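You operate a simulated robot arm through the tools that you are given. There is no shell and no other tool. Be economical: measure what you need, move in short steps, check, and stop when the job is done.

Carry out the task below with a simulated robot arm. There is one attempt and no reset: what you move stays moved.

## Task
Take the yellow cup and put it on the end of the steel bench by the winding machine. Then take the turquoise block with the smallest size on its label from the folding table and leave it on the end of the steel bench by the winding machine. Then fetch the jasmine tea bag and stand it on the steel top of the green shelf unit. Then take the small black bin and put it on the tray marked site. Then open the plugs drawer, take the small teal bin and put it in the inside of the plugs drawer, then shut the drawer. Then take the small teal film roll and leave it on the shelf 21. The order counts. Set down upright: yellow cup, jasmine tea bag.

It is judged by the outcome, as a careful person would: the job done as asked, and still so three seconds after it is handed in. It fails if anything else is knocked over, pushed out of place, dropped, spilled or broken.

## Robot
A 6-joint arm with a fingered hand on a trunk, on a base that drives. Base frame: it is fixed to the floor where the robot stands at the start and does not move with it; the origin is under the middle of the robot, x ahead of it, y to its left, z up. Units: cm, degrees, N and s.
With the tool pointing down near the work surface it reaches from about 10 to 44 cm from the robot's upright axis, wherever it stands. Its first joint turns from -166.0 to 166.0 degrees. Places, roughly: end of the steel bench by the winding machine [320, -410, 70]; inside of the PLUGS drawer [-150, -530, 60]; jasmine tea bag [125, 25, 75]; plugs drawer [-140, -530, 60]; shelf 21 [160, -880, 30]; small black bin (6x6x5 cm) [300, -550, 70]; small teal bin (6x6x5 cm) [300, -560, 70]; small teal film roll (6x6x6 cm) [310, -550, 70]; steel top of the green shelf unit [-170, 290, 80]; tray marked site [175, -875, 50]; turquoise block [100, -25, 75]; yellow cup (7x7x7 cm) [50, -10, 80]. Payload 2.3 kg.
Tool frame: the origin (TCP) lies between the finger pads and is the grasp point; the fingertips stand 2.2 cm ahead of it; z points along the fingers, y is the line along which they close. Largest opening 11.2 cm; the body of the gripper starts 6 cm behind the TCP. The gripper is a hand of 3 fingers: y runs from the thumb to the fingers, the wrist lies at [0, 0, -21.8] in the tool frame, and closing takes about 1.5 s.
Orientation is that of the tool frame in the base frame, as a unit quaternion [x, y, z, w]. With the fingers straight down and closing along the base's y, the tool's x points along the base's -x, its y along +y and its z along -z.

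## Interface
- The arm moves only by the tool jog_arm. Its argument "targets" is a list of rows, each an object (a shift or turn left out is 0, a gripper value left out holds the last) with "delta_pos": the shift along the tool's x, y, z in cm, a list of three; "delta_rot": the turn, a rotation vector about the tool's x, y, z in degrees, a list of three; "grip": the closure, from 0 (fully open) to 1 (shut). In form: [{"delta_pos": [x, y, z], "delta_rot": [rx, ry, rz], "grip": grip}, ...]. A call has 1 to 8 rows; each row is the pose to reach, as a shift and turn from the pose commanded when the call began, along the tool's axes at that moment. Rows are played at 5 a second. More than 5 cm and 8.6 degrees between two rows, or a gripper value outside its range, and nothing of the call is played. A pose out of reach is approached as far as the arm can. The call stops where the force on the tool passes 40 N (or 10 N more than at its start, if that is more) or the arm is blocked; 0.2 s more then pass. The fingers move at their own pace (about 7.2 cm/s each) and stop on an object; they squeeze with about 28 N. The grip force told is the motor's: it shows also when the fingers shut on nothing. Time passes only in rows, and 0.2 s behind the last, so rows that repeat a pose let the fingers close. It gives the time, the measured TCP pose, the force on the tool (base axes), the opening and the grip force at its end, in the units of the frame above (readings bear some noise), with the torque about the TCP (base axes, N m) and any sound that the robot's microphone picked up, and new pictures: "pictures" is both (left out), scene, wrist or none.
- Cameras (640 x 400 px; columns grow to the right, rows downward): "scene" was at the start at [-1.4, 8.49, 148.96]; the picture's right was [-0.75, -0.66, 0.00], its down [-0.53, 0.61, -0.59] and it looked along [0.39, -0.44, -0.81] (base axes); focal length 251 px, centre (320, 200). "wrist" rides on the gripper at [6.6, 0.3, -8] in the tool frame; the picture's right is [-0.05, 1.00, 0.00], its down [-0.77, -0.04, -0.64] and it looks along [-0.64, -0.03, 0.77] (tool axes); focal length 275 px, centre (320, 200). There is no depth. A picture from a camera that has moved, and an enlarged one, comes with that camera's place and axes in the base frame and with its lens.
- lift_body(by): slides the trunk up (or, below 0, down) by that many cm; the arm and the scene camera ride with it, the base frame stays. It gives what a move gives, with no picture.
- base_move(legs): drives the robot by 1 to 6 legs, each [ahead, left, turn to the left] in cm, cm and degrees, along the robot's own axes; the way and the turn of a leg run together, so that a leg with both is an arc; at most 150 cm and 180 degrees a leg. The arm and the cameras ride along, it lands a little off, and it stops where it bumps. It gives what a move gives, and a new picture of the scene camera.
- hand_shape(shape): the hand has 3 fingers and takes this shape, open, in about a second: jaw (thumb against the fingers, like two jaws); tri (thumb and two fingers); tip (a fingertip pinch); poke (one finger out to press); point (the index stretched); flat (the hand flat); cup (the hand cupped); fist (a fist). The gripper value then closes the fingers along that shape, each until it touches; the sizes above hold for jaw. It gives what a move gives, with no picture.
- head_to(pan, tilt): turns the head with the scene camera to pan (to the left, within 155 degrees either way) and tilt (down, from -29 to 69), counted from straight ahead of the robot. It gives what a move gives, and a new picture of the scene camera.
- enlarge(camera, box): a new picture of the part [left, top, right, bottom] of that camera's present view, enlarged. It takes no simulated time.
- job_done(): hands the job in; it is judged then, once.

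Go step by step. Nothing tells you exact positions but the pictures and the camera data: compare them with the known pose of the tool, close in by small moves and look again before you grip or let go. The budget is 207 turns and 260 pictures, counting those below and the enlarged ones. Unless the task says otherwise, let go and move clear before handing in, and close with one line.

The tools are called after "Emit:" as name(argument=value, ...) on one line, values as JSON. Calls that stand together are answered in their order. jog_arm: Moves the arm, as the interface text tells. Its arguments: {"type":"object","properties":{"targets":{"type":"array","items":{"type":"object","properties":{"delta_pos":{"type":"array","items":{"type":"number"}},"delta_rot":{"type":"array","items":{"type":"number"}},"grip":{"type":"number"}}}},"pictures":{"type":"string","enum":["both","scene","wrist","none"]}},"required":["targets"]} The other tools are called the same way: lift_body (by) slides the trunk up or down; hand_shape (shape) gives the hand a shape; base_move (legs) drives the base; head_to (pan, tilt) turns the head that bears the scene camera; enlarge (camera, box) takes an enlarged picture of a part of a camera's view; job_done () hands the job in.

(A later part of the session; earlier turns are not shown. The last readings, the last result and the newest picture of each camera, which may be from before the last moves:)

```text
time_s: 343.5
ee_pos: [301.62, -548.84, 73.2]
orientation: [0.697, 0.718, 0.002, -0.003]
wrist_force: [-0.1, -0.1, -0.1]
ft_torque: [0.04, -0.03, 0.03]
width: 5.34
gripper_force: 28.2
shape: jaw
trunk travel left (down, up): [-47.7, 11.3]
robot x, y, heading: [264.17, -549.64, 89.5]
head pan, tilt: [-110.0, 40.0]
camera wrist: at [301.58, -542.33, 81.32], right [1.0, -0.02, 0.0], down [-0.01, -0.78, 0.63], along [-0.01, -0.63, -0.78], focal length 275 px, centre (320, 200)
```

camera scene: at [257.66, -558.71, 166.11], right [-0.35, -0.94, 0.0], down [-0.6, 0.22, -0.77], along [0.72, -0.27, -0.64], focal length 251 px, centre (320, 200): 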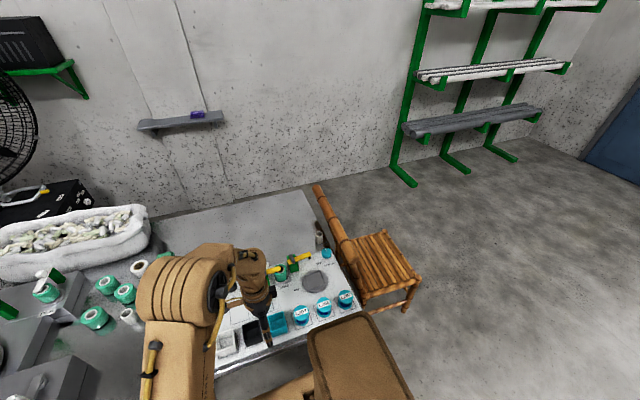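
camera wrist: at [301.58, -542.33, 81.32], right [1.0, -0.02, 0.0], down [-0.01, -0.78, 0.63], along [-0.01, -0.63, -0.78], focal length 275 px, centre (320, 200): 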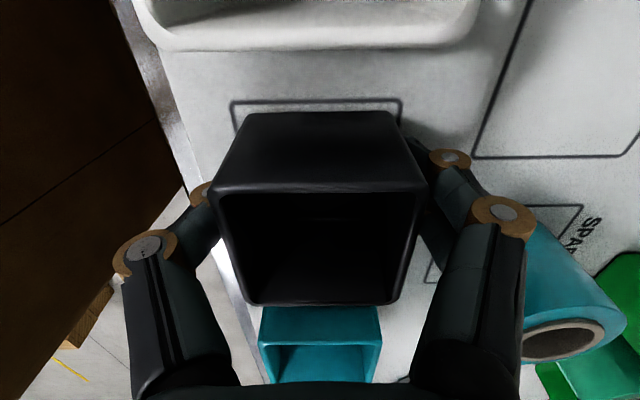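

Gripped. I lift, back away and drive toward the tray marked site near (175,-875).

Emit:
jog_arm(targets=[{"delta_pos": [0, 0, -4]}, {"delta_pos": [0, 0, -8]}, {"delta_pos": [0, 0, -12]}, {"delta_pos": [0, 0, -16]}, {"delta_pos": [0, -4, -18]}, {"delta_pos": [0, -8, -18]}], pictures="wrist")

Emit:
base_move(legs=[[0, 35, 0.5]])

Emit:
head_to(pan=150, tilt=15)

```text
time_s: 344.9
ee_pos: [293.44, -549.39, 91.16]
orientation: [0.698, 0.716, 0.002, -0.002]
wrist_force: [-0.2, 0.0, 0.2]
ft_torque: [-0.02, -0.03, 0.03]
width: 5.35
gripper_force: 28.2
shape: jaw
trunk travel left (down, up): [-47.7, 11.3]
robot x, y, heading: [263.99, -550.12, 89.7]
head pan, tilt: [-110.0, 40.0]
camera wrist: at [293.46, -542.73, 99.3], right [1.0, -0.02, 0.0], down [-0.01, -0.78, 0.63], along [-0.01, -0.63, -0.78], focal length 275 px, centre (320, 200)
```

wrist: 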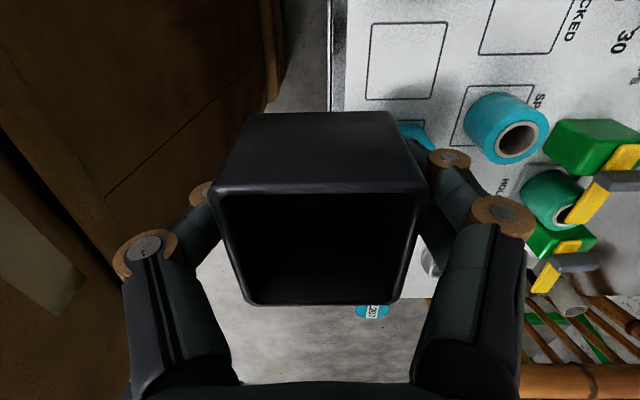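

```text
time_s: 347.2
ee_pos: [258.42, -548.96, 91.29]
orientation: [0.693, 0.721, 0.002, -0.002]
wrist_force: [0.3, 0.5, -0.4]
ft_torque: [0.01, -0.03, 0.01]
width: 5.33
gripper_force: 27.7
shape: jaw
trunk travel left (down, up): [-47.7, 11.3]
robot x, y, heading: [228.6, -549.82, 90.1]
head pan, tilt: [-110.0, 40.0]
camera scene: at [222.59, -558.71, 156.11], right [-0.34, -0.94, 0.0], down [-0.6, 0.22, -0.77], along [0.72, -0.26, -0.64], focal length 251 px, centre (320, 200)
```

scene: 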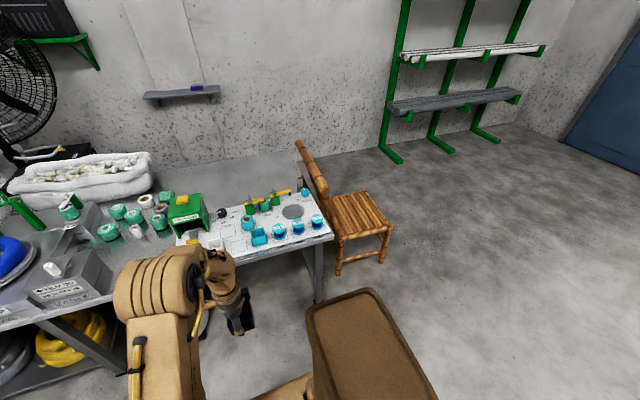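

```text
time_s: 350.8
ee_pos: [258.42, -548.76, 91.19]
orientation: [0.694, 0.72, 0.002, -0.002]
wrist_force: [-0.4, 0.3, -0.1]
ft_torque: [0.01, 0.01, -0.02]
width: 5.31
gripper_force: 28.0
shape: jaw
trunk travel left (down, up): [-47.7, 11.3]
robot x, y, heading: [228.74, -549.26, 90.4]
head pan, tilt: [150.0, 15.0]
camera scene: at [210.02, -563.93, 160.06], right [-0.87, 0.5, 0.0], down [0.13, 0.22, -0.97], along [-0.48, -0.84, -0.26], focal length 251 px, centre (320, 200)
```

scene: 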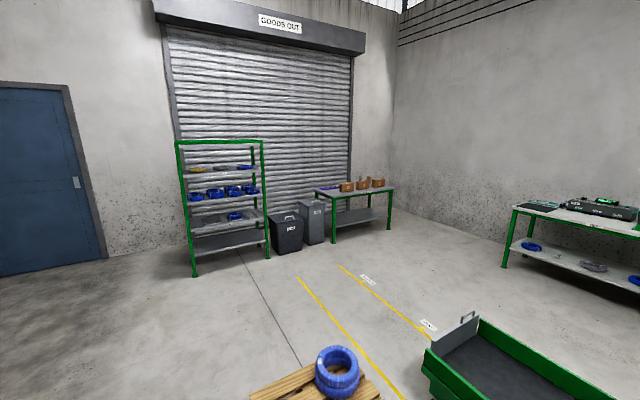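

Emit:
enlarge(camera="scene", box=[160, 130, 288, 290])

Emit:
enlarge(camera="scene", box=[175, 195, 275, 258])

```text
2.50 times, centred on (224, 210) of scene
camera zoom: at [210.02, -563.93, 160.06], right [-0.87, 0.5, 0.0], down [0.13, 0.22, -0.97], along [-0.48, -0.84, -0.26], focal length 627 px, centre (560, 175)
```

zoom: 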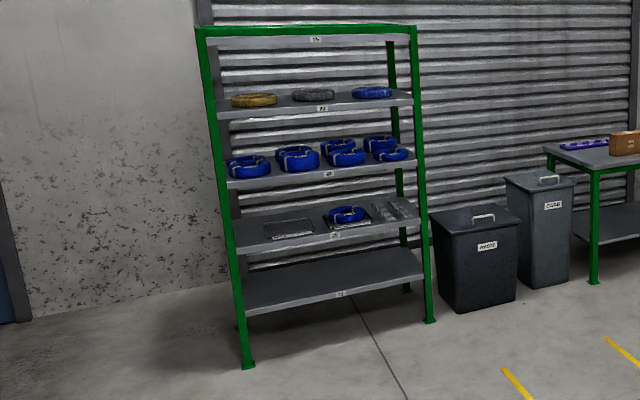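

```text
6.35 times, centred on (225, 226) of scene
camera zoom: at [210.02, -563.93, 160.06], right [-0.87, 0.5, 0.0], down [0.13, 0.22, -0.97], along [-0.48, -0.84, -0.26], focal length 1593 px, centre (923, 32)
```

zoom: 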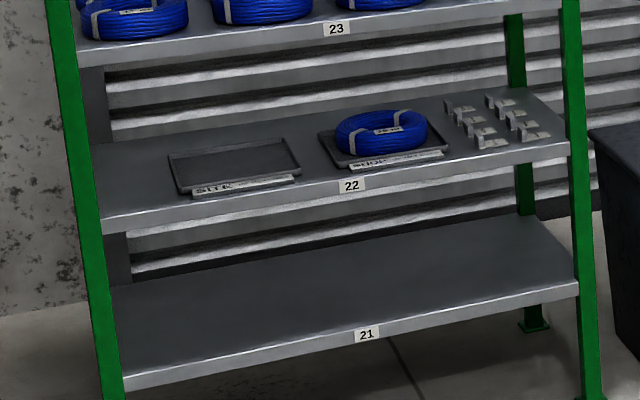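

The site tray is on shelf 22 (z≈57) with shelf 23 above it, so the hand must go in tilted. I'll set the bin back on its spot and re-grip it with a 45° tilted hand.

Emit:
base_move(legs=[[0, -37, -0.2]])

Emit:
jog_arm(targets=[{"delta_pos": [0, 0, 0]}], pictures="wrist")

```text
time_s: 353.2
ee_pos: [295.69, -549.14, 91.16]
orientation: [0.696, 0.718, 0.001, -0.003]
wrist_force: [0.8, -0.2, -0.1]
ft_torque: [0.01, 0.0, -0.01]
width: 5.34
gripper_force: 27.7
shape: jaw
trunk travel left (down, up): [-47.7, 11.3]
robot x, y, heading: [266.26, -549.55, 89.7]
head pan, tilt: [150.0, 15.0]
camera scene: at [247.16, -563.8, 160.07], right [-0.86, 0.5, 0.0], down [0.13, 0.22, -0.97], along [-0.49, -0.83, -0.26], focal length 251 px, centre (320, 200)
```

scene: 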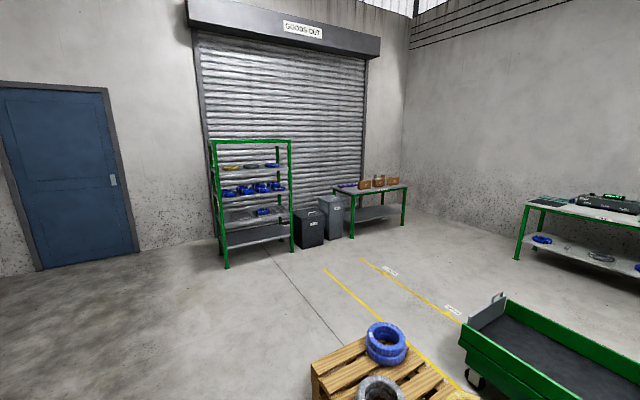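

```text
time_s: 353.6
ee_pos: [295.65, -549.2, 91.07]
orientation: [0.696, 0.718, 0.001, -0.002]
wrist_force: [0.3, 0.4, -1.0]
ft_torque: [0.01, -0.01, -0.02]
width: 5.32
gripper_force: 27.8
shape: jaw
trunk travel left (down, up): [-47.7, 11.3]
robot x, y, heading: [266.11, -549.52, 89.8]
head pan, tilt: [150.0, 15.0]
camera wrist: at [295.63, -542.55, 99.26], right [1.0, -0.01, 0.0], down [-0.01, -0.78, 0.63], along [-0.01, -0.63, -0.78], focal length 275 px, centre (320, 200)
```

wrist: 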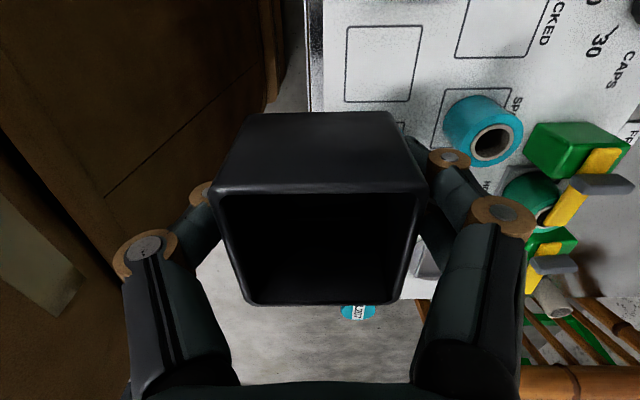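

Emit:
jog_arm(targets=[{"delta_pos": [0.1, 3, 0]}, {"delta_pos": [0.1, 5.9, 1]}, {"delta_pos": [0.1, 5.9, 5.5]}, {"delta_pos": [0.1, 5.9, 10]}, {"delta_pos": [0.1, 5.9, 14]}, {"delta_pos": [0.1, 5.9, 16.5]}, {"delta_pos": [0.1, 5.9, 17.2]}, {"delta_pos": [0.1, 5.9, 17.7]}], pictures="wrist")

```text
time_s: 355.4
ee_pos: [301.45, -548.75, 73.36]
orientation: [0.695, 0.719, 0.002, -0.002]
wrist_force: [0.8, -1.2, -0.7]
ft_torque: [0.01, 0.0, 0.02]
width: 5.33
gripper_force: 28.0
shape: jaw
trunk travel left (down, up): [-47.7, 11.3]
robot x, y, heading: [266.35, -549.84, 89.7]
head pan, tilt: [150.0, 15.0]
camera wrist: at [301.52, -542.18, 81.52], right [1.0, -0.01, 0.0], down [-0.01, -0.78, 0.63], along [-0.01, -0.63, -0.78], focal length 275 px, centre (320, 200)
```

wrist: 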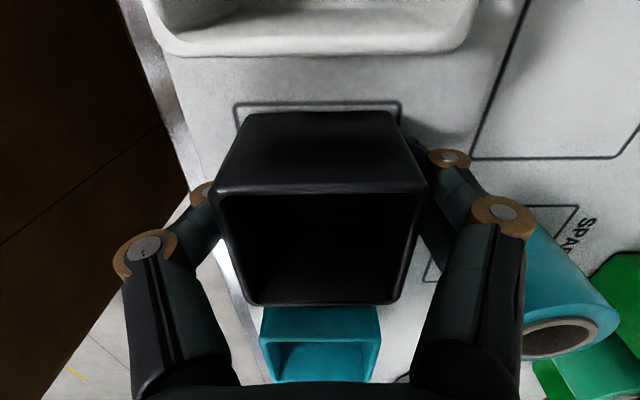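

Emit:
jog_arm(targets=[{"delta_pos": [0, 0, 0.3]}, {"delta_pos": [0, 0, 0.3], "grip": 0.4}, {"delta_pos": [0, 0, 0.3], "grip": 0.25}, {"delta_pos": [0, 0, 0.3], "grip": 0.25}, {"delta_pos": [0, 0, -3]}, {"delta_pos": [0, 0, -7]}, {"delta_pos": [0, 0, -11]}, {"delta_pos": [0, 0, -14]}], pictures="wrist")

Emit:
jog_arm(targets=[{"delta_rot": [0, 0, -8.5]}, {"delta_rot": [0, 0, -17]}, {"delta_rot": [0, 0, -25.5]}, {"delta_rot": [0, 0, -34]}, {"delta_rot": [0, 0, -42.5]}, {"delta_rot": [0, 0, -51]}, {"delta_rot": [0, 0, -59.5]}, {"delta_rot": [0, 0, -68]}], pictures="none")

Emit:
jog_arm(targets=[{"delta_rot": [0, 0, -8]}, {"delta_rot": [0, 0, -16]}, {"delta_rot": [0, 0, -20.5]}], pictures="none")

Emit:
jog_arm(targets=[{"delta_rot": [0, -8, 0]}, {"delta_rot": [0, -16, 0]}, {"delta_rot": [0, -24, 0]}, {"delta_rot": [0, -32, 0]}, {"delta_rot": [0, -40, 0]}, {"delta_rot": [0, -45, 0]}])

```text
time_s: 357.2
ee_pos: [301.31, -548.83, 87.39]
orientation: [0.696, 0.718, 0.002, -0.002]
wrist_force: [-0.1, -0.5, -0.2]
ft_torque: [-0.01, 0.0, 0.02]
width: 8.35
gripper_force: 0.0
shape: jaw
trunk travel left (down, up): [-47.7, 11.3]
robot x, y, heading: [265.75, -549.68, 89.7]
head pan, tilt: [150.0, 15.0]
camera wrist: at [301.41, -542.26, 95.6], right [1.0, -0.01, 0.0], down [-0.01, -0.78, 0.63], along [-0.01, -0.63, -0.78], focal length 275 px, centre (320, 200)
```

wrist: 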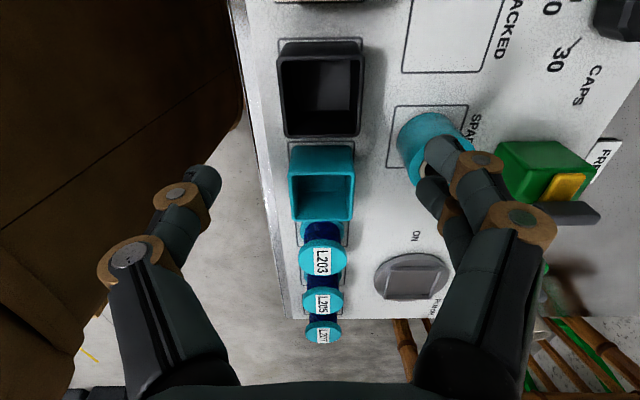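

```text
time_s: 359.0
ee_pos: [301.39, -548.83, 87.43]
orientation: [0.173, 0.985, 0.003, 0.0]
wrist_force: [0.3, -0.2, -0.1]
ft_torque: [0.06, 0.01, -0.02]
width: 8.36
gripper_force: 0.1
shape: jaw
trunk travel left (down, up): [-47.7, 11.3]
robot x, y, heading: [266.35, -549.24, 89.8]
head pan, tilt: [150.0, 15.0]
```

```text
time_s: 359.8
ee_pos: [301.31, -548.83, 87.36]
orientation: [-0.004, 1.0, 0.002, 0.0]
wrist_force: [-0.1, -1.0, -0.1]
ft_torque: [0.03, 0.01, -0.04]
width: 8.37
gripper_force: 0.1
shape: jaw
trunk travel left (down, up): [-47.7, 11.3]
robot x, y, heading: [265.88, -549.47, 89.9]
head pan, tilt: [150.0, 15.0]
```

```text
time_s: 361.2
ee_pos: [301.2, -548.93, 87.4]
orientation: [-0.001, 0.925, 0.003, 0.379]
wrist_force: [0.9, 0.2, 0.7]
ft_torque: [0.0, 0.05, -0.03]
width: 8.39
gripper_force: 0.0
shape: jaw
out of reach, approached as far as the arm can: row 3, 4, 5
trunk travel left (down, up): [-47.7, 11.3]
robot x, y, heading: [266.07, -550.01, 90.0]
head pan, tilt: [150.0, 15.0]
camera scene: at [247.04, -563.85, 160.06], right [-0.86, 0.5, 0.0], down [0.13, 0.22, -0.97], along [-0.49, -0.83, -0.26], focal length 251 px, centre (320, 200)
camera wrist: at [290.86, -548.64, 88.49], right [0.03, 1.0, 0.04], down [0.1, -0.04, 0.99], along [0.99, -0.02, -0.11], focal length 275 px, centre (320, 200)
```

scene: 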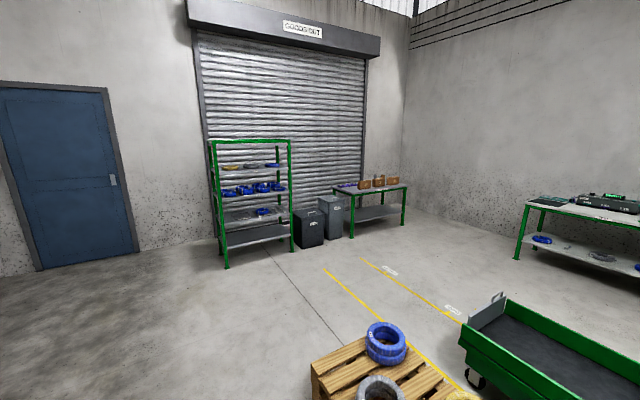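
wrist: 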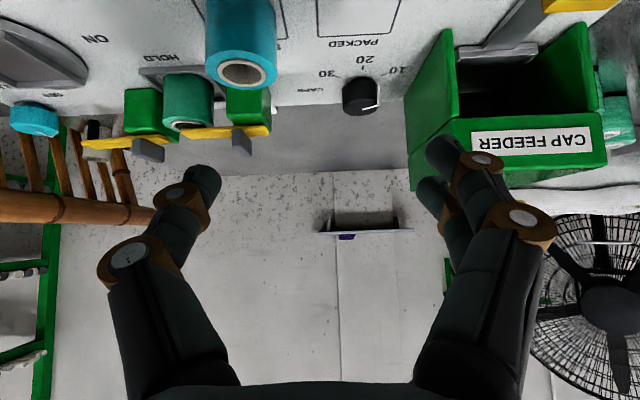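

The hand is tilted 45° as wanted. I narrow the opening and lower around the black bin.

Emit:
jog_arm(targets=[{"delta_pos": [2.5, 0.1, 2.5], "grip": 0.35}, {"delta_pos": [4.6, 0.1, 4.7]}, {"delta_pos": [6.0, 0.1, 6.2]}], pictures="wrist")

Emit:
head_to(pan=-95, tilt=50)

```text
time_s: 362.0
ee_pos: [301.74, -548.63, 78.93]
orientation: [-0.002, 0.924, 0.003, 0.383]
wrist_force: [-0.4, 0.0, -0.4]
ft_torque: [-0.03, 0.0, 0.0]
width: 7.33
gripper_force: 0.0
shape: jaw
trunk travel left (down, up): [-47.7, 11.3]
robot x, y, heading: [266.14, -549.6, 89.5]
head pan, tilt: [150.0, 15.0]
camera wrist: at [291.28, -548.4, 79.88], right [0.03, 1.0, 0.04], down [0.1, -0.04, 0.99], along [0.99, -0.02, -0.1], focal length 275 px, centre (320, 200)
```

wrist: 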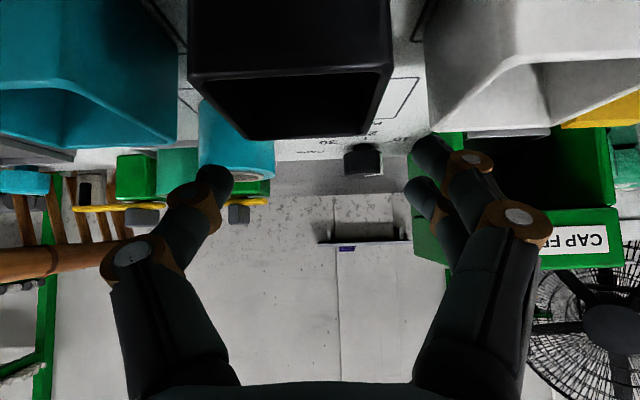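

```text
time_s: 365.4
ee_pos: [301.63, -548.55, 78.85]
orientation: [-0.002, 0.924, 0.004, 0.383]
wrist_force: [0.7, -0.4, 0.8]
ft_torque: [0.04, -0.02, 0.0]
width: 7.31
gripper_force: 0.1
shape: jaw
trunk travel left (down, up): [-47.7, 11.3]
robot x, y, heading: [265.98, -549.49, 89.9]
head pan, tilt: [-95.0, 50.0]
camera scene: at [259.45, -556.42, 154.69], right [-0.09, -1.0, 0.0], down [-0.76, 0.07, -0.64], along [0.64, -0.06, -0.77], focal length 251 px, centre (320, 200)
```

scene: 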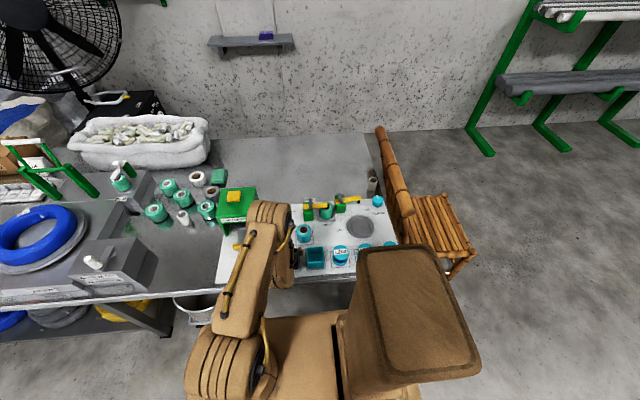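

Bin centre is at y≈-549.3, so I shift 0.7, lower to z≈74 and close.

Emit:
jog_arm(targets=[{"delta_pos": [0, -0.7, 0]}, {"delta_pos": [1.6, -0.7, 2.0]}, {"delta_pos": [3.2, -0.7, 3.7]}], pictures="wrist")

```text
time_s: 366.2
ee_pos: [302.03, -549.43, 73.91]
orientation: [-0.002, 0.924, 0.003, 0.383]
wrist_force: [-0.5, 0.9, 0.6]
ft_torque: [0.02, 0.06, 0.02]
width: 7.35
gripper_force: 0.0
shape: jaw
trunk travel left (down, up): [-47.7, 11.3]
robot x, y, heading: [265.6, -549.79, 89.8]
head pan, tilt: [-95.0, 50.0]
camera wrist: at [291.57, -549.1, 75.01], right [0.03, 1.0, 0.04], down [0.1, -0.04, 0.99], along [0.99, -0.02, -0.1], focal length 275 px, centre (320, 200)
```

wrist: 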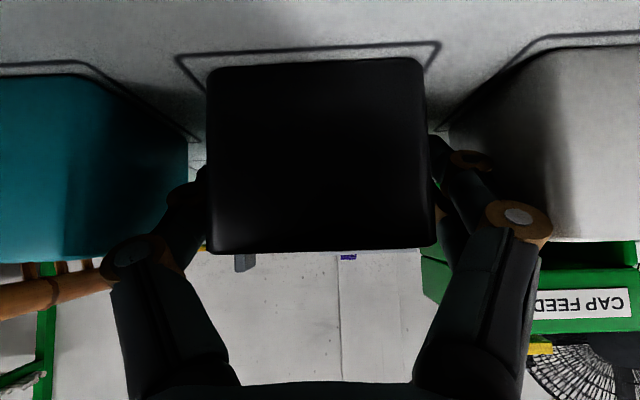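

Emit:
jog_arm(targets=[{"delta_pos": [0, 0, 0], "grip": 0.5}, {"delta_pos": [0, 0, 0], "grip": 1}, {"delta_pos": [0, 0, 0], "grip": 1}, {"delta_pos": [0, 0, 0], "grip": 1}, {"delta_pos": [0, 0, 0], "grip": 1}], pictures="none")

Emit:
lift_body(by=8)

Emit:
jog_arm(targets=[{"delta_pos": [0, 0, 0]}], pictures="wrist")

```text
time_s: 367.4
ee_pos: [301.9, -549.38, 74.04]
orientation: [-0.002, 0.924, 0.003, 0.382]
wrist_force: [-0.4, -0.7, -0.1]
ft_torque: [-0.01, 0.0, 0.01]
width: 5.38
gripper_force: 27.9
shape: jaw
trunk travel left (down, up): [-47.7, 11.3]
robot x, y, heading: [265.81, -549.8, 89.4]
head pan, tilt: [-95.0, 50.0]
```

```text
time_s: 368.6
ee_pos: [301.89, -549.35, 81.96]
orientation: [-0.003, 0.924, 0.004, 0.382]
wrist_force: [-0.3, 0.1, -1.4]
ft_torque: [-0.01, 0.01, 0.02]
width: 5.37
gripper_force: 27.8
shape: jaw
trunk travel left (down, up): [-55.7, 3.3]
robot x, y, heading: [266.39, -549.82, 89.8]
head pan, tilt: [-95.0, 50.0]
```

```text
time_s: 369.0
ee_pos: [301.97, -549.48, 81.93]
orientation: [-0.002, 0.924, 0.003, 0.382]
wrist_force: [0.5, 0.8, -0.6]
ft_torque: [-0.02, 0.0, 0.03]
width: 5.37
gripper_force: 28.2
shape: jaw
trunk travel left (down, up): [-55.7, 3.3]
robot x, y, heading: [265.9, -549.73, 89.8]
head pan, tilt: [-95.0, 50.0]
camera wrist: at [291.57, -549.1, 83.03], right [0.03, 1.0, 0.04], down [0.1, -0.04, 0.99], along [0.99, -0.02, -0.1], focal length 275 px, centre (320, 200)
```

wrist: 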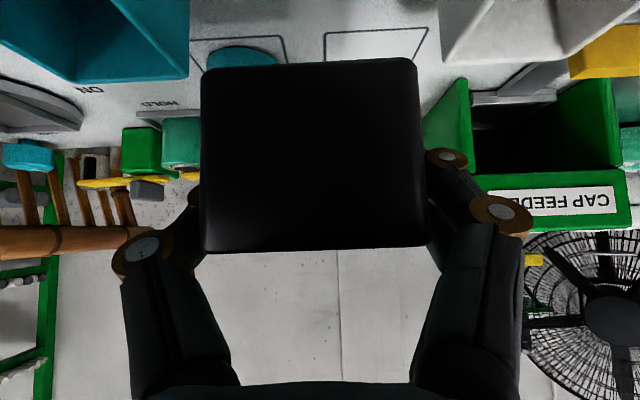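

The bin is held level. I back off, turn to heading 0 and go sideways toward the rack at (121–208,-857).

Emit:
base_move(legs=[[0, 28, 0], [0, 0, -90], [0, -150, 0], [0, -80, 0]])

Emit:
head_to(pan=-115, tilt=35)

```text
time_s: 385.7
ee_pos: [237.21, -814.68, 81.98]
orientation: [0.653, 0.653, -0.269, 0.273]
wrist_force: [-0.1, -0.6, -1.1]
ft_torque: [0.01, 0.0, 0.01]
width: 5.38
gripper_force: 28.3
shape: jaw
trunk travel left (down, up): [-55.7, 3.3]
robot x, y, heading: [237.11, -778.74, -0.2]
head pan, tilt: [-95.0, 50.0]
camera scene: at [230.09, -772.45, 162.69], right [-1.0, 0.09, 0.0], down [0.07, 0.76, -0.64], along [-0.06, -0.64, -0.77], focal length 251 px, centre (320, 200)
```

scene: 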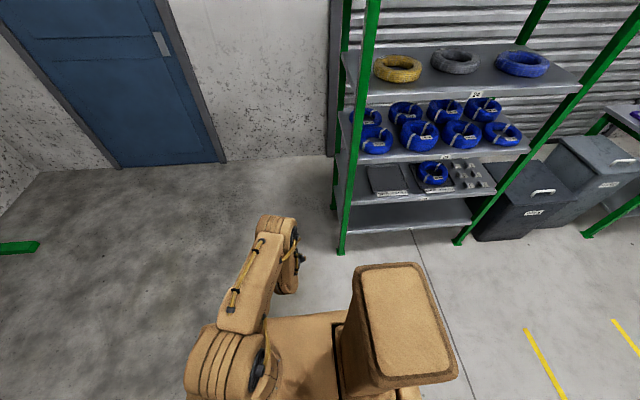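

```text
time_s: 386.5
ee_pos: [237.09, -814.71, 82.05]
orientation: [0.653, 0.654, -0.269, 0.272]
wrist_force: [-0.4, 0.4, -0.1]
ft_torque: [0.01, -0.01, -0.03]
width: 5.36
gripper_force: 28.2
shape: jaw
trunk travel left (down, up): [-55.7, 3.3]
robot x, y, heading: [237.0, -778.77, -0.4]
head pan, tilt: [-115.0, 35.0]
camera scene: at [227.05, -772.71, 164.86], right [-0.9, 0.43, 0.0], down [0.25, 0.52, -0.82], along [-0.35, -0.74, -0.57], focal length 251 px, centre (320, 200)
```

scene: 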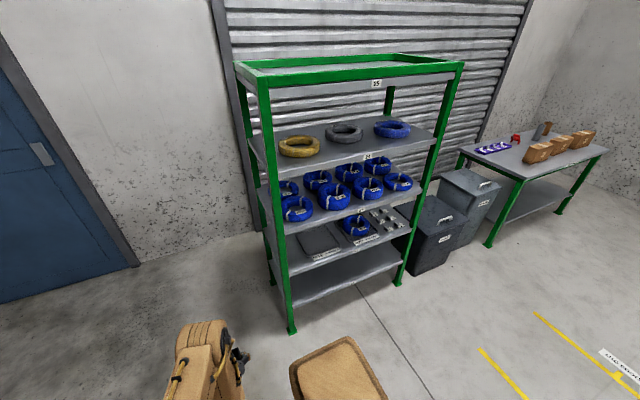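

I move in front of the site tray and lower the trunk so the bin is at entry height.

Emit:
base_move(legs=[[-59, 0, 0.3], [0, -18, 0]])

Emit:
lift_body(by=-18)

Emit:
head_to(pan=-90, tilt=50)

Emit:
jog_arm(targets=[{"delta_pos": [0, 0, 0]}], pictures="wrist")

```text
time_s: 390.9
ee_pos: [178.63, -832.75, 81.94]
orientation: [0.649, 0.658, -0.266, 0.274]
wrist_force: [-0.3, 0.3, -0.9]
ft_torque: [0.05, -0.01, 0.04]
width: 5.36
gripper_force: 27.8
shape: jaw
trunk travel left (down, up): [-55.7, 3.3]
robot x, y, heading: [177.98, -796.52, 0.3]
head pan, tilt: [-115.0, 35.0]
camera scene: at [168.01, -790.96, 164.87], right [-0.91, 0.42, 0.0], down [0.24, 0.52, -0.82], along [-0.34, -0.74, -0.57], focal length 251 px, centre (320, 200)
```

scene: 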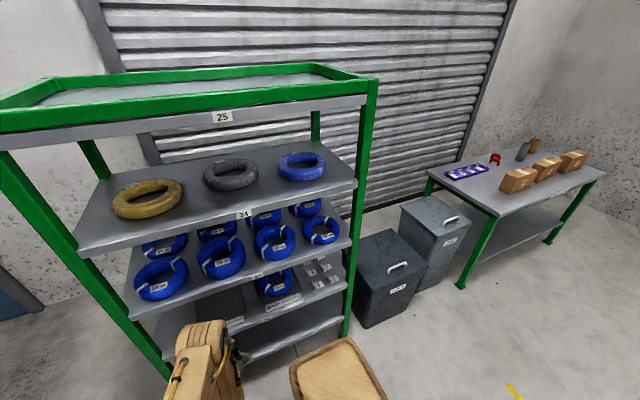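

```text
time_s: 392.9
ee_pos: [178.64, -832.66, 64.08]
orientation: [0.649, 0.658, -0.267, 0.274]
wrist_force: [-0.8, -0.3, 0.2]
ft_torque: [-0.03, 0.01, 0.04]
width: 5.36
gripper_force: 28.4
shape: jaw
trunk travel left (down, up): [-37.7, 21.3]
robot x, y, heading: [177.48, -796.81, 0.5]
head pan, tilt: [-115.0, 35.0]
```

```text
time_s: 393.8
ee_pos: [178.7, -832.72, 64.04]
orientation: [0.649, 0.657, -0.267, 0.274]
wrist_force: [0.3, 0.0, -0.2]
ft_torque: [0.04, 0.01, 0.02]
width: 5.33
gripper_force: 27.8
shape: jaw
trunk travel left (down, up): [-37.7, 21.3]
robot x, y, heading: [178.07, -796.67, 0.3]
head pan, tilt: [-90.0, 50.0]
camera scene: at [171.72, -790.56, 144.7], right [-1.0, -0.01, 0.0], down [0.0, 0.77, -0.64], along [0.0, -0.64, -0.77], focal length 251 px, centre (320, 200)
```

scene: 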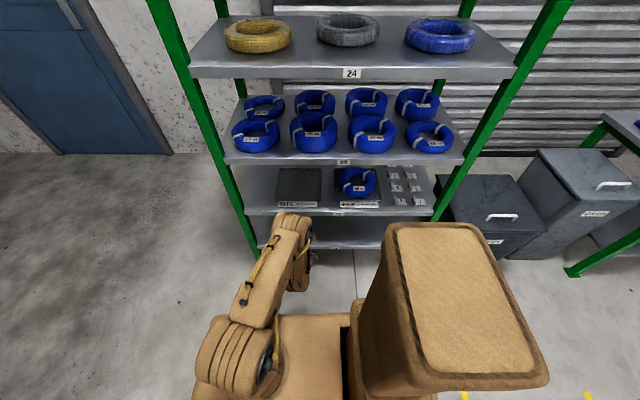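

```text
time_s: 394.2
ee_pos: [178.82, -832.76, 63.98]
orientation: [0.649, 0.657, -0.267, 0.274]
wrist_force: [-0.7, 0.1, -0.8]
ft_torque: [-0.03, 0.02, 0.0]
width: 5.36
gripper_force: 28.4
shape: jaw
trunk travel left (down, up): [-37.7, 21.3]
robot x, y, heading: [177.93, -796.67, 0.4]
head pan, tilt: [-90.0, 50.0]
camera wrist: at [178.74, -822.34, 65.03], right [1.0, -0.02, 0.04], down [-0.04, -0.1, 0.99], along [-0.01, -1.0, -0.1], focal length 275 px, centre (320, 200)
```

wrist: 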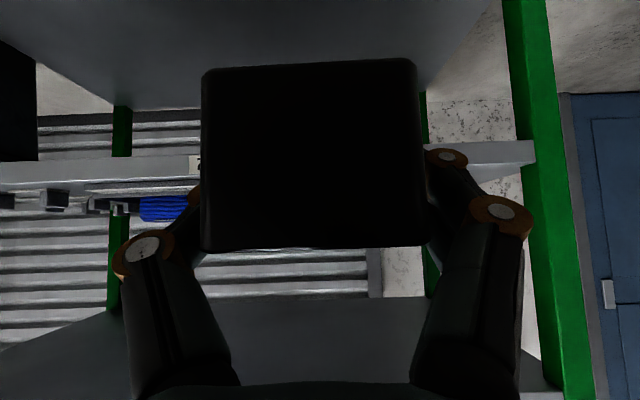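

Tray spans x 172–191, y -861..-882 with the shelf top at z≈57.5, and the bin passes clear above it. I raise 1 cm, centre it, and slide in.

Emit:
jog_arm(targets=[{"delta_pos": [0, 2.2, 0]}], pictures="none")

Emit:
lift_body(by=1.2)

Emit:
base_move(legs=[[0, -34.5, 0]])

Emit:
jog_arm(targets=[{"delta_pos": [0, 0, 0]}], pictures="wrist")

```text
time_s: 394.6
ee_pos: [180.92, -832.71, 64.03]
orientation: [0.649, 0.658, -0.266, 0.274]
wrist_force: [0.4, -0.2, -0.3]
ft_torque: [0.04, -0.01, -0.02]
width: 5.34
gripper_force: 27.9
shape: jaw
trunk travel left (down, up): [-37.7, 21.3]
robot x, y, heading: [177.97, -796.87, 0.4]
head pan, tilt: [-90.0, 50.0]
```

```text
time_s: 395.2
ee_pos: [180.88, -832.74, 65.12]
orientation: [0.649, 0.658, -0.266, 0.274]
wrist_force: [-0.6, -0.3, 0.4]
ft_torque: [0.02, 0.06, -0.01]
width: 5.34
gripper_force: 27.7
shape: jaw
trunk travel left (down, up): [-38.9, 20.1]
robot x, y, heading: [178.0, -797.04, 0.0]
head pan, tilt: [-90.0, 50.0]
```

```text
time_s: 397.5
ee_pos: [181.14, -867.26, 65.05]
orientation: [0.649, 0.658, -0.267, 0.274]
wrist_force: [-0.3, -0.3, -0.3]
ft_torque: [0.04, 0.0, 0.0]
width: 5.34
gripper_force: 28.3
shape: jaw
trunk travel left (down, up): [-38.9, 20.1]
robot x, y, heading: [178.23, -831.56, 0.5]
head pan, tilt: [-90.0, 50.0]
camera scene: at [171.95, -825.19, 145.89], right [-1.0, -0.01, 0.0], down [-0.01, 0.77, -0.64], along [0.01, -0.64, -0.77], focal length 251 px, centre (320, 200)
```

scene: 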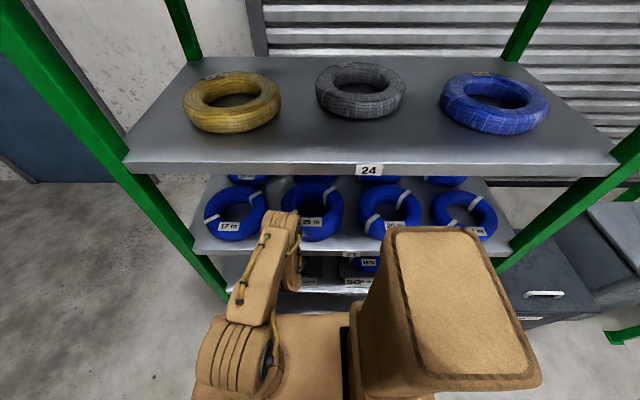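

```text
time_s: 397.9
ee_pos: [181.13, -867.27, 65.22]
orientation: [0.648, 0.658, -0.266, 0.275]
wrist_force: [0.3, 0.4, -0.7]
ft_torque: [0.0, -0.02, 0.02]
width: 5.35
gripper_force: 28.0
shape: jaw
trunk travel left (down, up): [-38.9, 20.1]
robot x, y, heading: [178.38, -831.54, 0.6]
head pan, tilt: [-90.0, 50.0]
camera wrist: at [181.27, -856.89, 66.23], right [1.0, -0.02, 0.04], down [-0.04, -0.1, 0.99], along [-0.01, -1.0, -0.1], focal length 275 px, centre (320, 200)
```

wrist: 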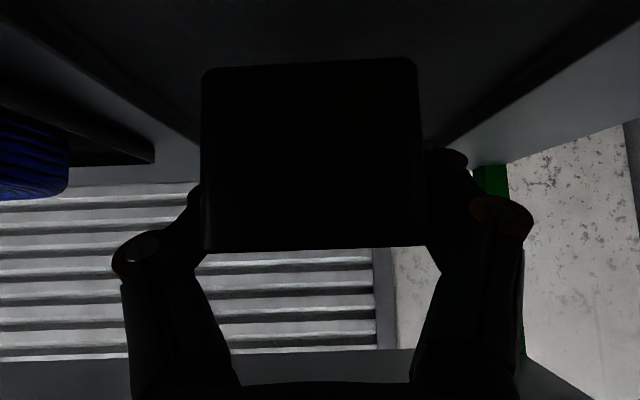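

Emit:
jog_arm(targets=[{"delta_pos": [-2.0, 0, 2.0]}], pictures="none")

Emit:
lift_body(by=-2)

Emit:
lift_body(by=-0.6)

Emit:
lift_body(by=-0.5)

Emit:
jog_arm(targets=[{"delta_pos": [0, 0, 0]}], pictures="wrist")

```text
time_s: 398.3
ee_pos: [181.16, -868.69, 65.51]
orientation: [0.648, 0.656, -0.268, 0.277]
wrist_force: [-0.1, 1.0, 0.2]
ft_torque: [-0.02, 0.01, -0.03]
width: 5.33
gripper_force: 28.3
shape: jaw
trunk travel left (down, up): [-38.9, 20.1]
robot x, y, heading: [178.65, -831.03, 0.4]
head pan, tilt: [-90.0, 50.0]
```

```text
time_s: 399.0
ee_pos: [181.22, -868.98, 64.1]
orientation: [0.645, 0.655, -0.273, 0.282]
wrist_force: [0.2, 1.2, 0.1]
ft_torque: [-0.02, 0.0, 0.03]
width: 5.37
gripper_force: 28.2
shape: jaw
trunk travel left (down, up): [-36.9, 22.1]
robot x, y, heading: [178.02, -831.35, 0.2]
head pan, tilt: [-90.0, 50.0]
```

```text
time_s: 399.5
ee_pos: [181.28, -868.98, 63.35]
orientation: [0.646, 0.656, -0.271, 0.281]
wrist_force: [-0.8, 0.0, -0.2]
ft_torque: [-0.01, 0.01, -0.03]
width: 5.35
gripper_force: 28.0
shape: jaw
trunk travel left (down, up): [-36.3, 22.7]
robot x, y, heading: [178.0, -830.97, 0.7]
head pan, tilt: [-90.0, 50.0]
```

```text
time_s: 400.1
ee_pos: [181.25, -869.0, 62.76]
orientation: [0.646, 0.655, -0.272, 0.28]
wrist_force: [0.7, 0.9, -0.1]
ft_torque: [0.02, 0.01, 0.03]
width: 5.34
gripper_force: 27.8
shape: jaw
trunk travel left (down, up): [-35.8, 23.2]
robot x, y, heading: [178.14, -831.35, 0.6]
head pan, tilt: [-90.0, 50.0]
```

```text
time_s: 400.4
ee_pos: [181.21, -868.94, 62.86]
orientation: [0.646, 0.656, -0.272, 0.28]
wrist_force: [0.4, -0.6, -0.3]
ft_torque: [0.01, -0.03, 0.02]
width: 5.34
gripper_force: 28.3
shape: jaw
trunk travel left (down, up): [-35.8, 23.2]
robot x, y, heading: [178.02, -831.19, 0.5]
head pan, tilt: [-90.0, 50.0]
camera wrist: at [181.37, -858.56, 63.72], right [1.0, -0.01, 0.04], down [-0.04, -0.08, 1.0], along [-0.01, -1.0, -0.08], focal length 275 px, centre (320, 200)
```

wrist: 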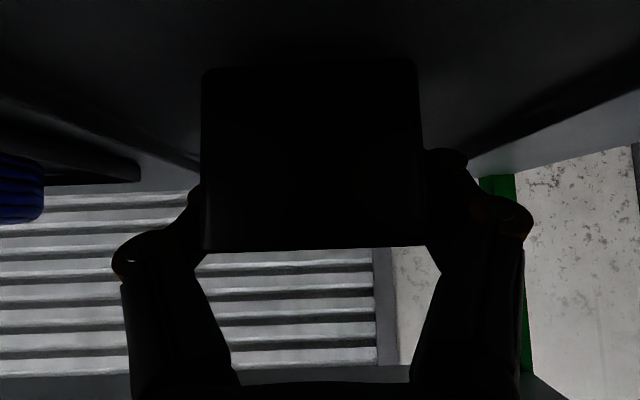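

Emit:
lift_body(by=-0.5)

Emit:
lift_body(by=-0.4)

Emit:
lift_body(by=-0.4)

```text
time_s: 401.0
ee_pos: [181.33, -868.92, 62.51]
orientation: [0.645, 0.657, -0.271, 0.281]
wrist_force: [-0.4, 0.5, 0.3]
ft_torque: [-0.01, 0.01, 0.04]
width: 5.38
gripper_force: 27.8
shape: jaw
trunk travel left (down, up): [-35.3, 23.7]
robot x, y, heading: [178.16, -831.16, 0.6]
head pan, tilt: [-90.0, 50.0]
```

```text
time_s: 401.5
ee_pos: [181.37, -868.93, 62.01]
orientation: [0.645, 0.657, -0.271, 0.281]
wrist_force: [0.1, 0.7, -0.3]
ft_torque: [0.01, -0.01, 0.05]
width: 5.37
gripper_force: 28.1
shape: jaw
trunk travel left (down, up): [-34.9, 24.1]
robot x, y, heading: [178.34, -831.31, 0.5]
head pan, tilt: [-90.0, 50.0]
```

```text
time_s: 402.1
ee_pos: [181.45, -869.06, 61.7]
orientation: [0.644, 0.657, -0.273, 0.283]
wrist_force: [-0.4, 2.9, 18.9]
ft_torque: [-0.17, 0.03, -0.06]
width: 5.33
gripper_force: 27.9
shape: jaw
trunk travel left (down, up): [-34.5, 24.5]
robot x, y, heading: [178.26, -831.37, 0.6]
head pan, tilt: [-90.0, 50.0]
```

Emit:
lift_body(by=0.2)

Emit:
jog_arm(targets=[{"delta_pos": [0, 0, 0], "grip": 0.5}, {"delta_pos": [0, 0, 0], "grip": 0.35}, {"delta_pos": [0, 0, 0], "grip": 0.35}, {"delta_pos": [0, 0, 0], "grip": 0.3}], pictures="none")

Emit:
jog_arm(targets=[{"delta_pos": [0, 0, -2]}, {"delta_pos": [0, 0, -5]}, {"delta_pos": [0.5, 0, -8]}], pictures="wrist")

```text
time_s: 402.6
ee_pos: [181.47, -869.0, 61.62]
orientation: [0.644, 0.658, -0.271, 0.281]
wrist_force: [-1.5, -7.5, 19.7]
ft_torque: [-0.22, 0.03, -0.02]
width: 5.36
gripper_force: 28.0
shape: jaw
trunk travel left (down, up): [-34.7, 24.3]
robot x, y, heading: [178.35, -831.4, 0.7]
head pan, tilt: [-90.0, 50.0]
```

```text
time_s: 403.6
ee_pos: [181.59, -868.75, 61.68]
orientation: [0.644, 0.658, -0.27, 0.281]
wrist_force: [0.2, -0.2, -0.2]
ft_torque: [-0.02, 0.03, -0.02]
width: 7.77
gripper_force: 0.1
shape: jaw
trunk travel left (down, up): [-34.7, 24.3]
robot x, y, heading: [178.44, -831.04, 1.3]
head pan, tilt: [-90.0, 50.0]
```

```text
time_s: 404.4
ee_pos: [180.99, -864.23, 66.32]
orientation: [0.648, 0.658, -0.268, 0.275]
wrist_force: [-0.5, 0.3, -0.8]
ft_torque: [0.01, -0.02, 0.0]
width: 7.82
gripper_force: 0.1
shape: jaw
trunk travel left (down, up): [-34.7, 24.3]
robot x, y, heading: [177.98, -831.22, 0.2]
head pan, tilt: [-90.0, 50.0]
camera wrist: at [180.97, -853.92, 67.36], right [1.0, -0.02, 0.04], down [-0.04, -0.09, 0.99], along [-0.01, -1.0, -0.09], focal length 275 px, centre (320, 200)
```

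wrist: 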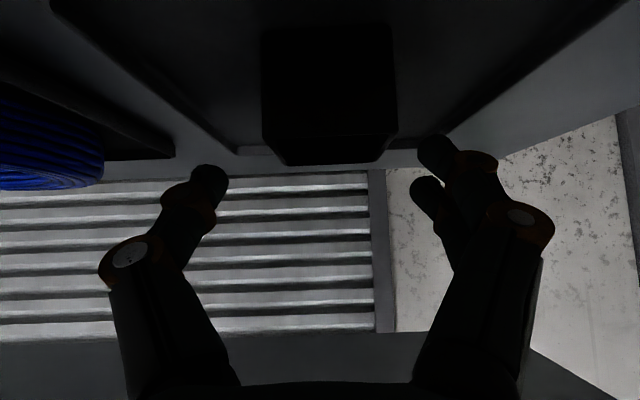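

The black bin stands on the site tray. I back out and check.

Emit:
base_move(legs=[[0, 45, 0]])

Emit:
enlarge(camera="scene", box=[220, 140, 440, 260])

```text
time_s: 407.1
ee_pos: [180.67, -819.41, 66.28]
orientation: [0.65, 0.657, -0.267, 0.273]
wrist_force: [0.0, 0.0, 0.3]
ft_torque: [0.03, 0.03, 0.02]
width: 7.83
gripper_force: 0.1
shape: jaw
trunk travel left (down, up): [-34.7, 24.3]
robot x, y, heading: [177.91, -786.57, 0.2]
head pan, tilt: [-90.0, 50.0]
camera scene: at [171.69, -780.4, 141.69], right [-1.0, 0.0, 0.0], down [0.0, 0.77, -0.64], along [0.0, -0.64, -0.77], focal length 251 px, centre (320, 200)
```

scene: 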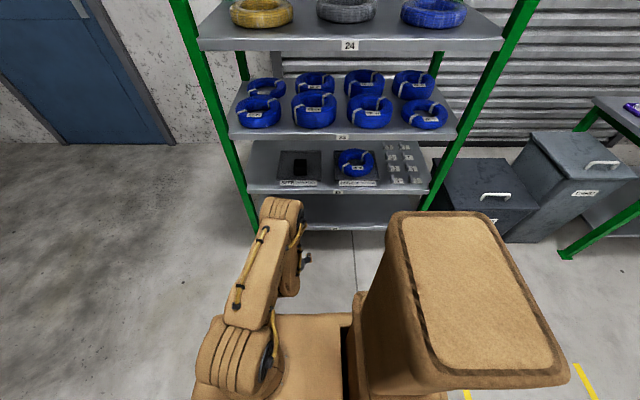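

```text
2.91 times, centred on (330, 200) of scene
camera zoom: at [171.69, -780.4, 141.69], right [-1.0, 0.0, 0.0], down [0.0, 0.77, -0.64], along [0.0, -0.64, -0.77], focal length 730 px, centre (291, 200)
```

zoom: 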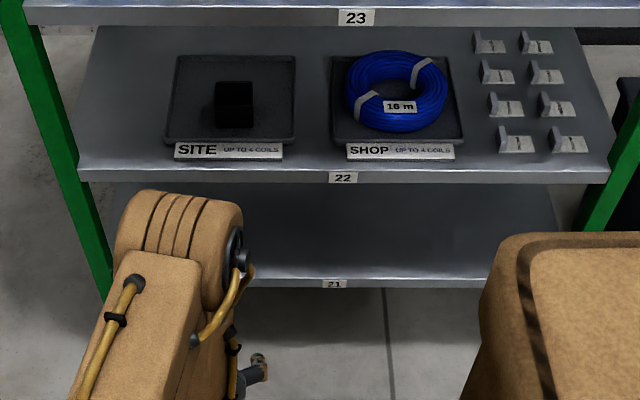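

Bin placed well. Next is the plugs drawer near (-140,-530); I look for the way and the drawer.

Emit:
lift_body(by=22)

Emit:
head_to(pan=150, tilt=20)

```text
time_s: 409.4
ee_pos: [180.6, -819.35, 88.22]
orientation: [0.65, 0.657, -0.267, 0.273]
wrist_force: [0.9, -0.2, -0.7]
ft_torque: [0.03, -0.03, 0.0]
width: 7.82
gripper_force: 0.1
shape: jaw
trunk travel left (down, up): [-56.7, 2.3]
robot x, y, heading: [177.84, -786.45, 0.3]
head pan, tilt: [-90.0, 50.0]
```

```text
time_s: 412.8
ee_pos: [180.79, -819.45, 88.32]
orientation: [0.65, 0.657, -0.267, 0.274]
wrist_force: [-0.1, 0.0, 0.3]
ft_torque: [0.01, 0.02, -0.04]
width: 7.79
gripper_force: 0.0
shape: jaw
trunk travel left (down, up): [-56.7, 2.3]
robot x, y, heading: [177.9, -786.78, 0.3]
head pan, tilt: [150.0, 20.0]
camera scene: at [163.57, -768.12, 168.25], right [0.5, 0.87, 0.0], down [0.3, -0.17, -0.94], along [-0.82, 0.47, -0.34], focal length 251 px, centre (320, 200)
```

scene: 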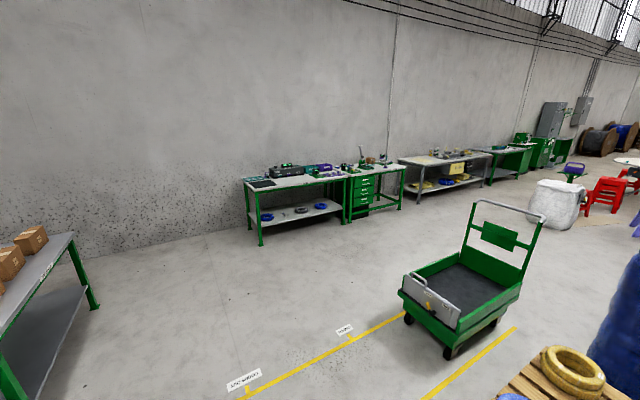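

Emit:
enlarge(camera="scene", box=[320, 150, 420, 225])

Emit:
base_move(legs=[[0, 40, 0], [-150, 0, 0], [-85, 0, 0], [0, 150, 0]])

Emit:
head_to(pan=120, tilt=35)

```text
5.33 times, centred on (370, 188) of scene
camera zoom: at [163.57, -768.12, 168.25], right [0.5, 0.87, 0.0], down [0.3, -0.17, -0.94], along [-0.82, 0.47, -0.34], focal length 1338 px, centre (53, 267)
```

zoom: 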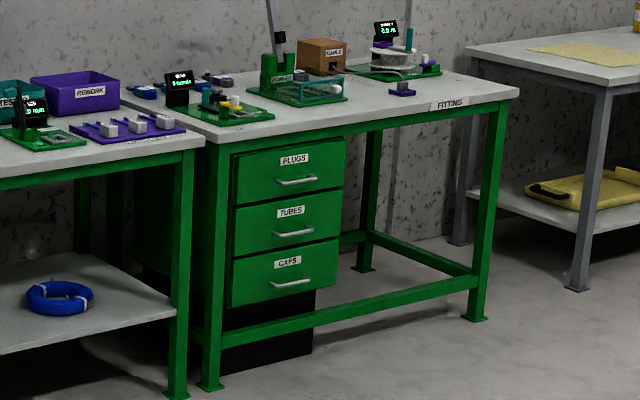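

```text
time_s: 433.4
ee_pos: [-52.58, -630.02, 88.25]
orientation: [0.654, 0.652, -0.269, 0.273]
wrist_force: [-0.2, 0.2, -0.5]
ft_torque: [0.0, 0.02, -0.02]
width: 7.81
gripper_force: 0.0
shape: jaw
trunk travel left (down, up): [-56.7, 2.3]
robot x, y, heading: [-55.07, -597.2, -0.6]
head pan, tilt: [150.0, 20.0]
camera scene: at [-68.94, -578.5, 168.25], right [0.51, 0.86, 0.0], down [0.29, -0.17, -0.94], along [-0.81, 0.48, -0.34], focal length 251 px, centre (320, 200)
```

scene: 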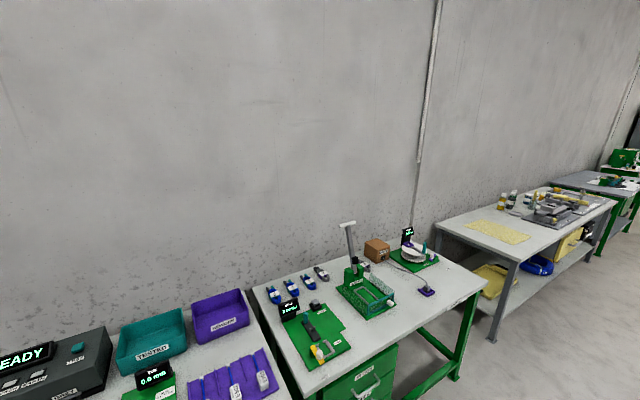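

```text
time_s: 434.3
ee_pos: [-52.64, -629.99, 88.26]
orientation: [0.655, 0.652, -0.269, 0.272]
wrist_force: [-0.4, -1.1, -0.3]
ft_torque: [-0.02, 0.0, -0.01]
width: 7.83
gripper_force: 0.0
shape: jaw
trunk travel left (down, up): [-56.7, 2.3]
robot x, y, heading: [-54.61, -597.31, -0.6]
head pan, tilt: [120.0, 35.0]
camera scene: at [-65.26, -575.59, 165.87], right [0.87, 0.49, 0.0], down [0.28, -0.5, -0.82], along [-0.4, 0.71, -0.57], focal length 251 px, centre (320, 200)
```

scene: 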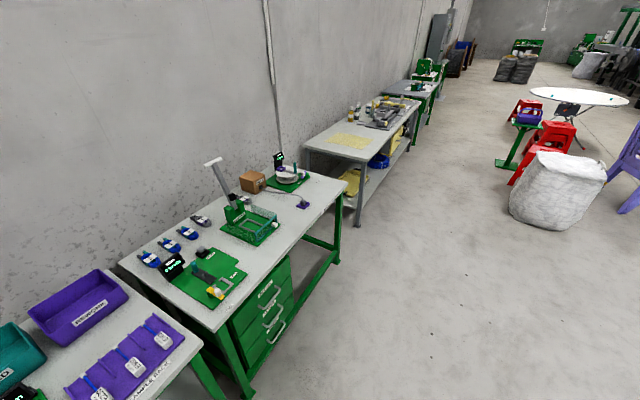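

The PLUGS drawer is the top one, with a bar handle near (-121,-525,61). I turn the robot's right side to it and set the hand horizontal.

Emit:
base_move(legs=[[0, 0, -89.4], [-71, 0, 0], [0, -3, 0]])

Emit:
jog_arm(targets=[{"delta_rot": [0, -8.5, 0]}, {"delta_rot": [0, -17, 0]}, {"delta_rot": [0, -25.5, 0]}, {"delta_rot": [0, -34, 0]}, {"delta_rot": [0, -42, 0]}, {"delta_rot": [0, -45, 0]}], pictures="none")

Emit:
head_to(pan=-90, tilt=50)

```text
time_s: 442.5
ee_pos: [-89.84, -527.53, 88.27]
orientation: [0.924, -0.001, -0.383, 0.002]
wrist_force: [-0.4, 0.0, 1.3]
ft_torque: [-0.01, 0.01, 0.02]
width: 7.82
gripper_force: 0.1
shape: jaw
trunk travel left (down, up): [-56.7, 2.3]
robot x, y, heading: [-57.39, -525.44, -90.8]
head pan, tilt: [120.0, 35.0]
camera scene: at [-35.63, -515.11, 165.88], right [0.49, -0.87, 0.0], down [-0.5, -0.28, -0.82], along [0.71, 0.4, -0.57], focal length 251 px, centre (320, 200)
```

scene: 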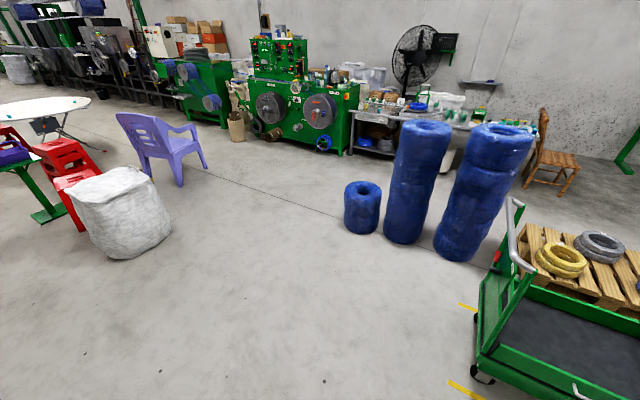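

```text
time_s: 443.9
ee_pos: [-89.9, -527.45, 88.27]
orientation: [-0.707, 0.0, 0.707, -0.003]
wrist_force: [0.1, -1.0, -0.2]
ft_torque: [-0.02, 0.01, 0.0]
width: 7.8
gripper_force: 0.1
shape: jaw
trunk travel left (down, up): [-56.7, 2.3]
robot x, y, heading: [-56.83, -525.59, -90.5]
head pan, tilt: [120.0, 35.0]
```

```text
time_s: 446.9
ee_pos: [-89.83, -527.56, 88.31]
orientation: [0.707, -0.001, -0.707, 0.002]
wrist_force: [-0.1, -0.2, 0.0]
ft_torque: [0.02, -0.01, 0.0]
width: 7.81
gripper_force: 0.0
shape: jaw
trunk travel left (down, up): [-56.7, 2.3]
robot x, y, heading: [-56.61, -525.07, -90.6]
head pan, tilt: [-90.0, 50.0]
camera scene: at [-50.9, -519.37, 163.69], right [0.01, 1.0, 0.0], down [0.77, -0.01, -0.64], along [-0.64, 0.01, -0.77], focal length 251 px, centre (320, 200)
```

scene: 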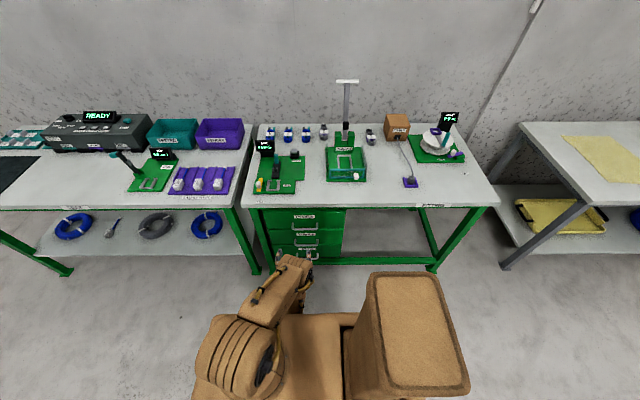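

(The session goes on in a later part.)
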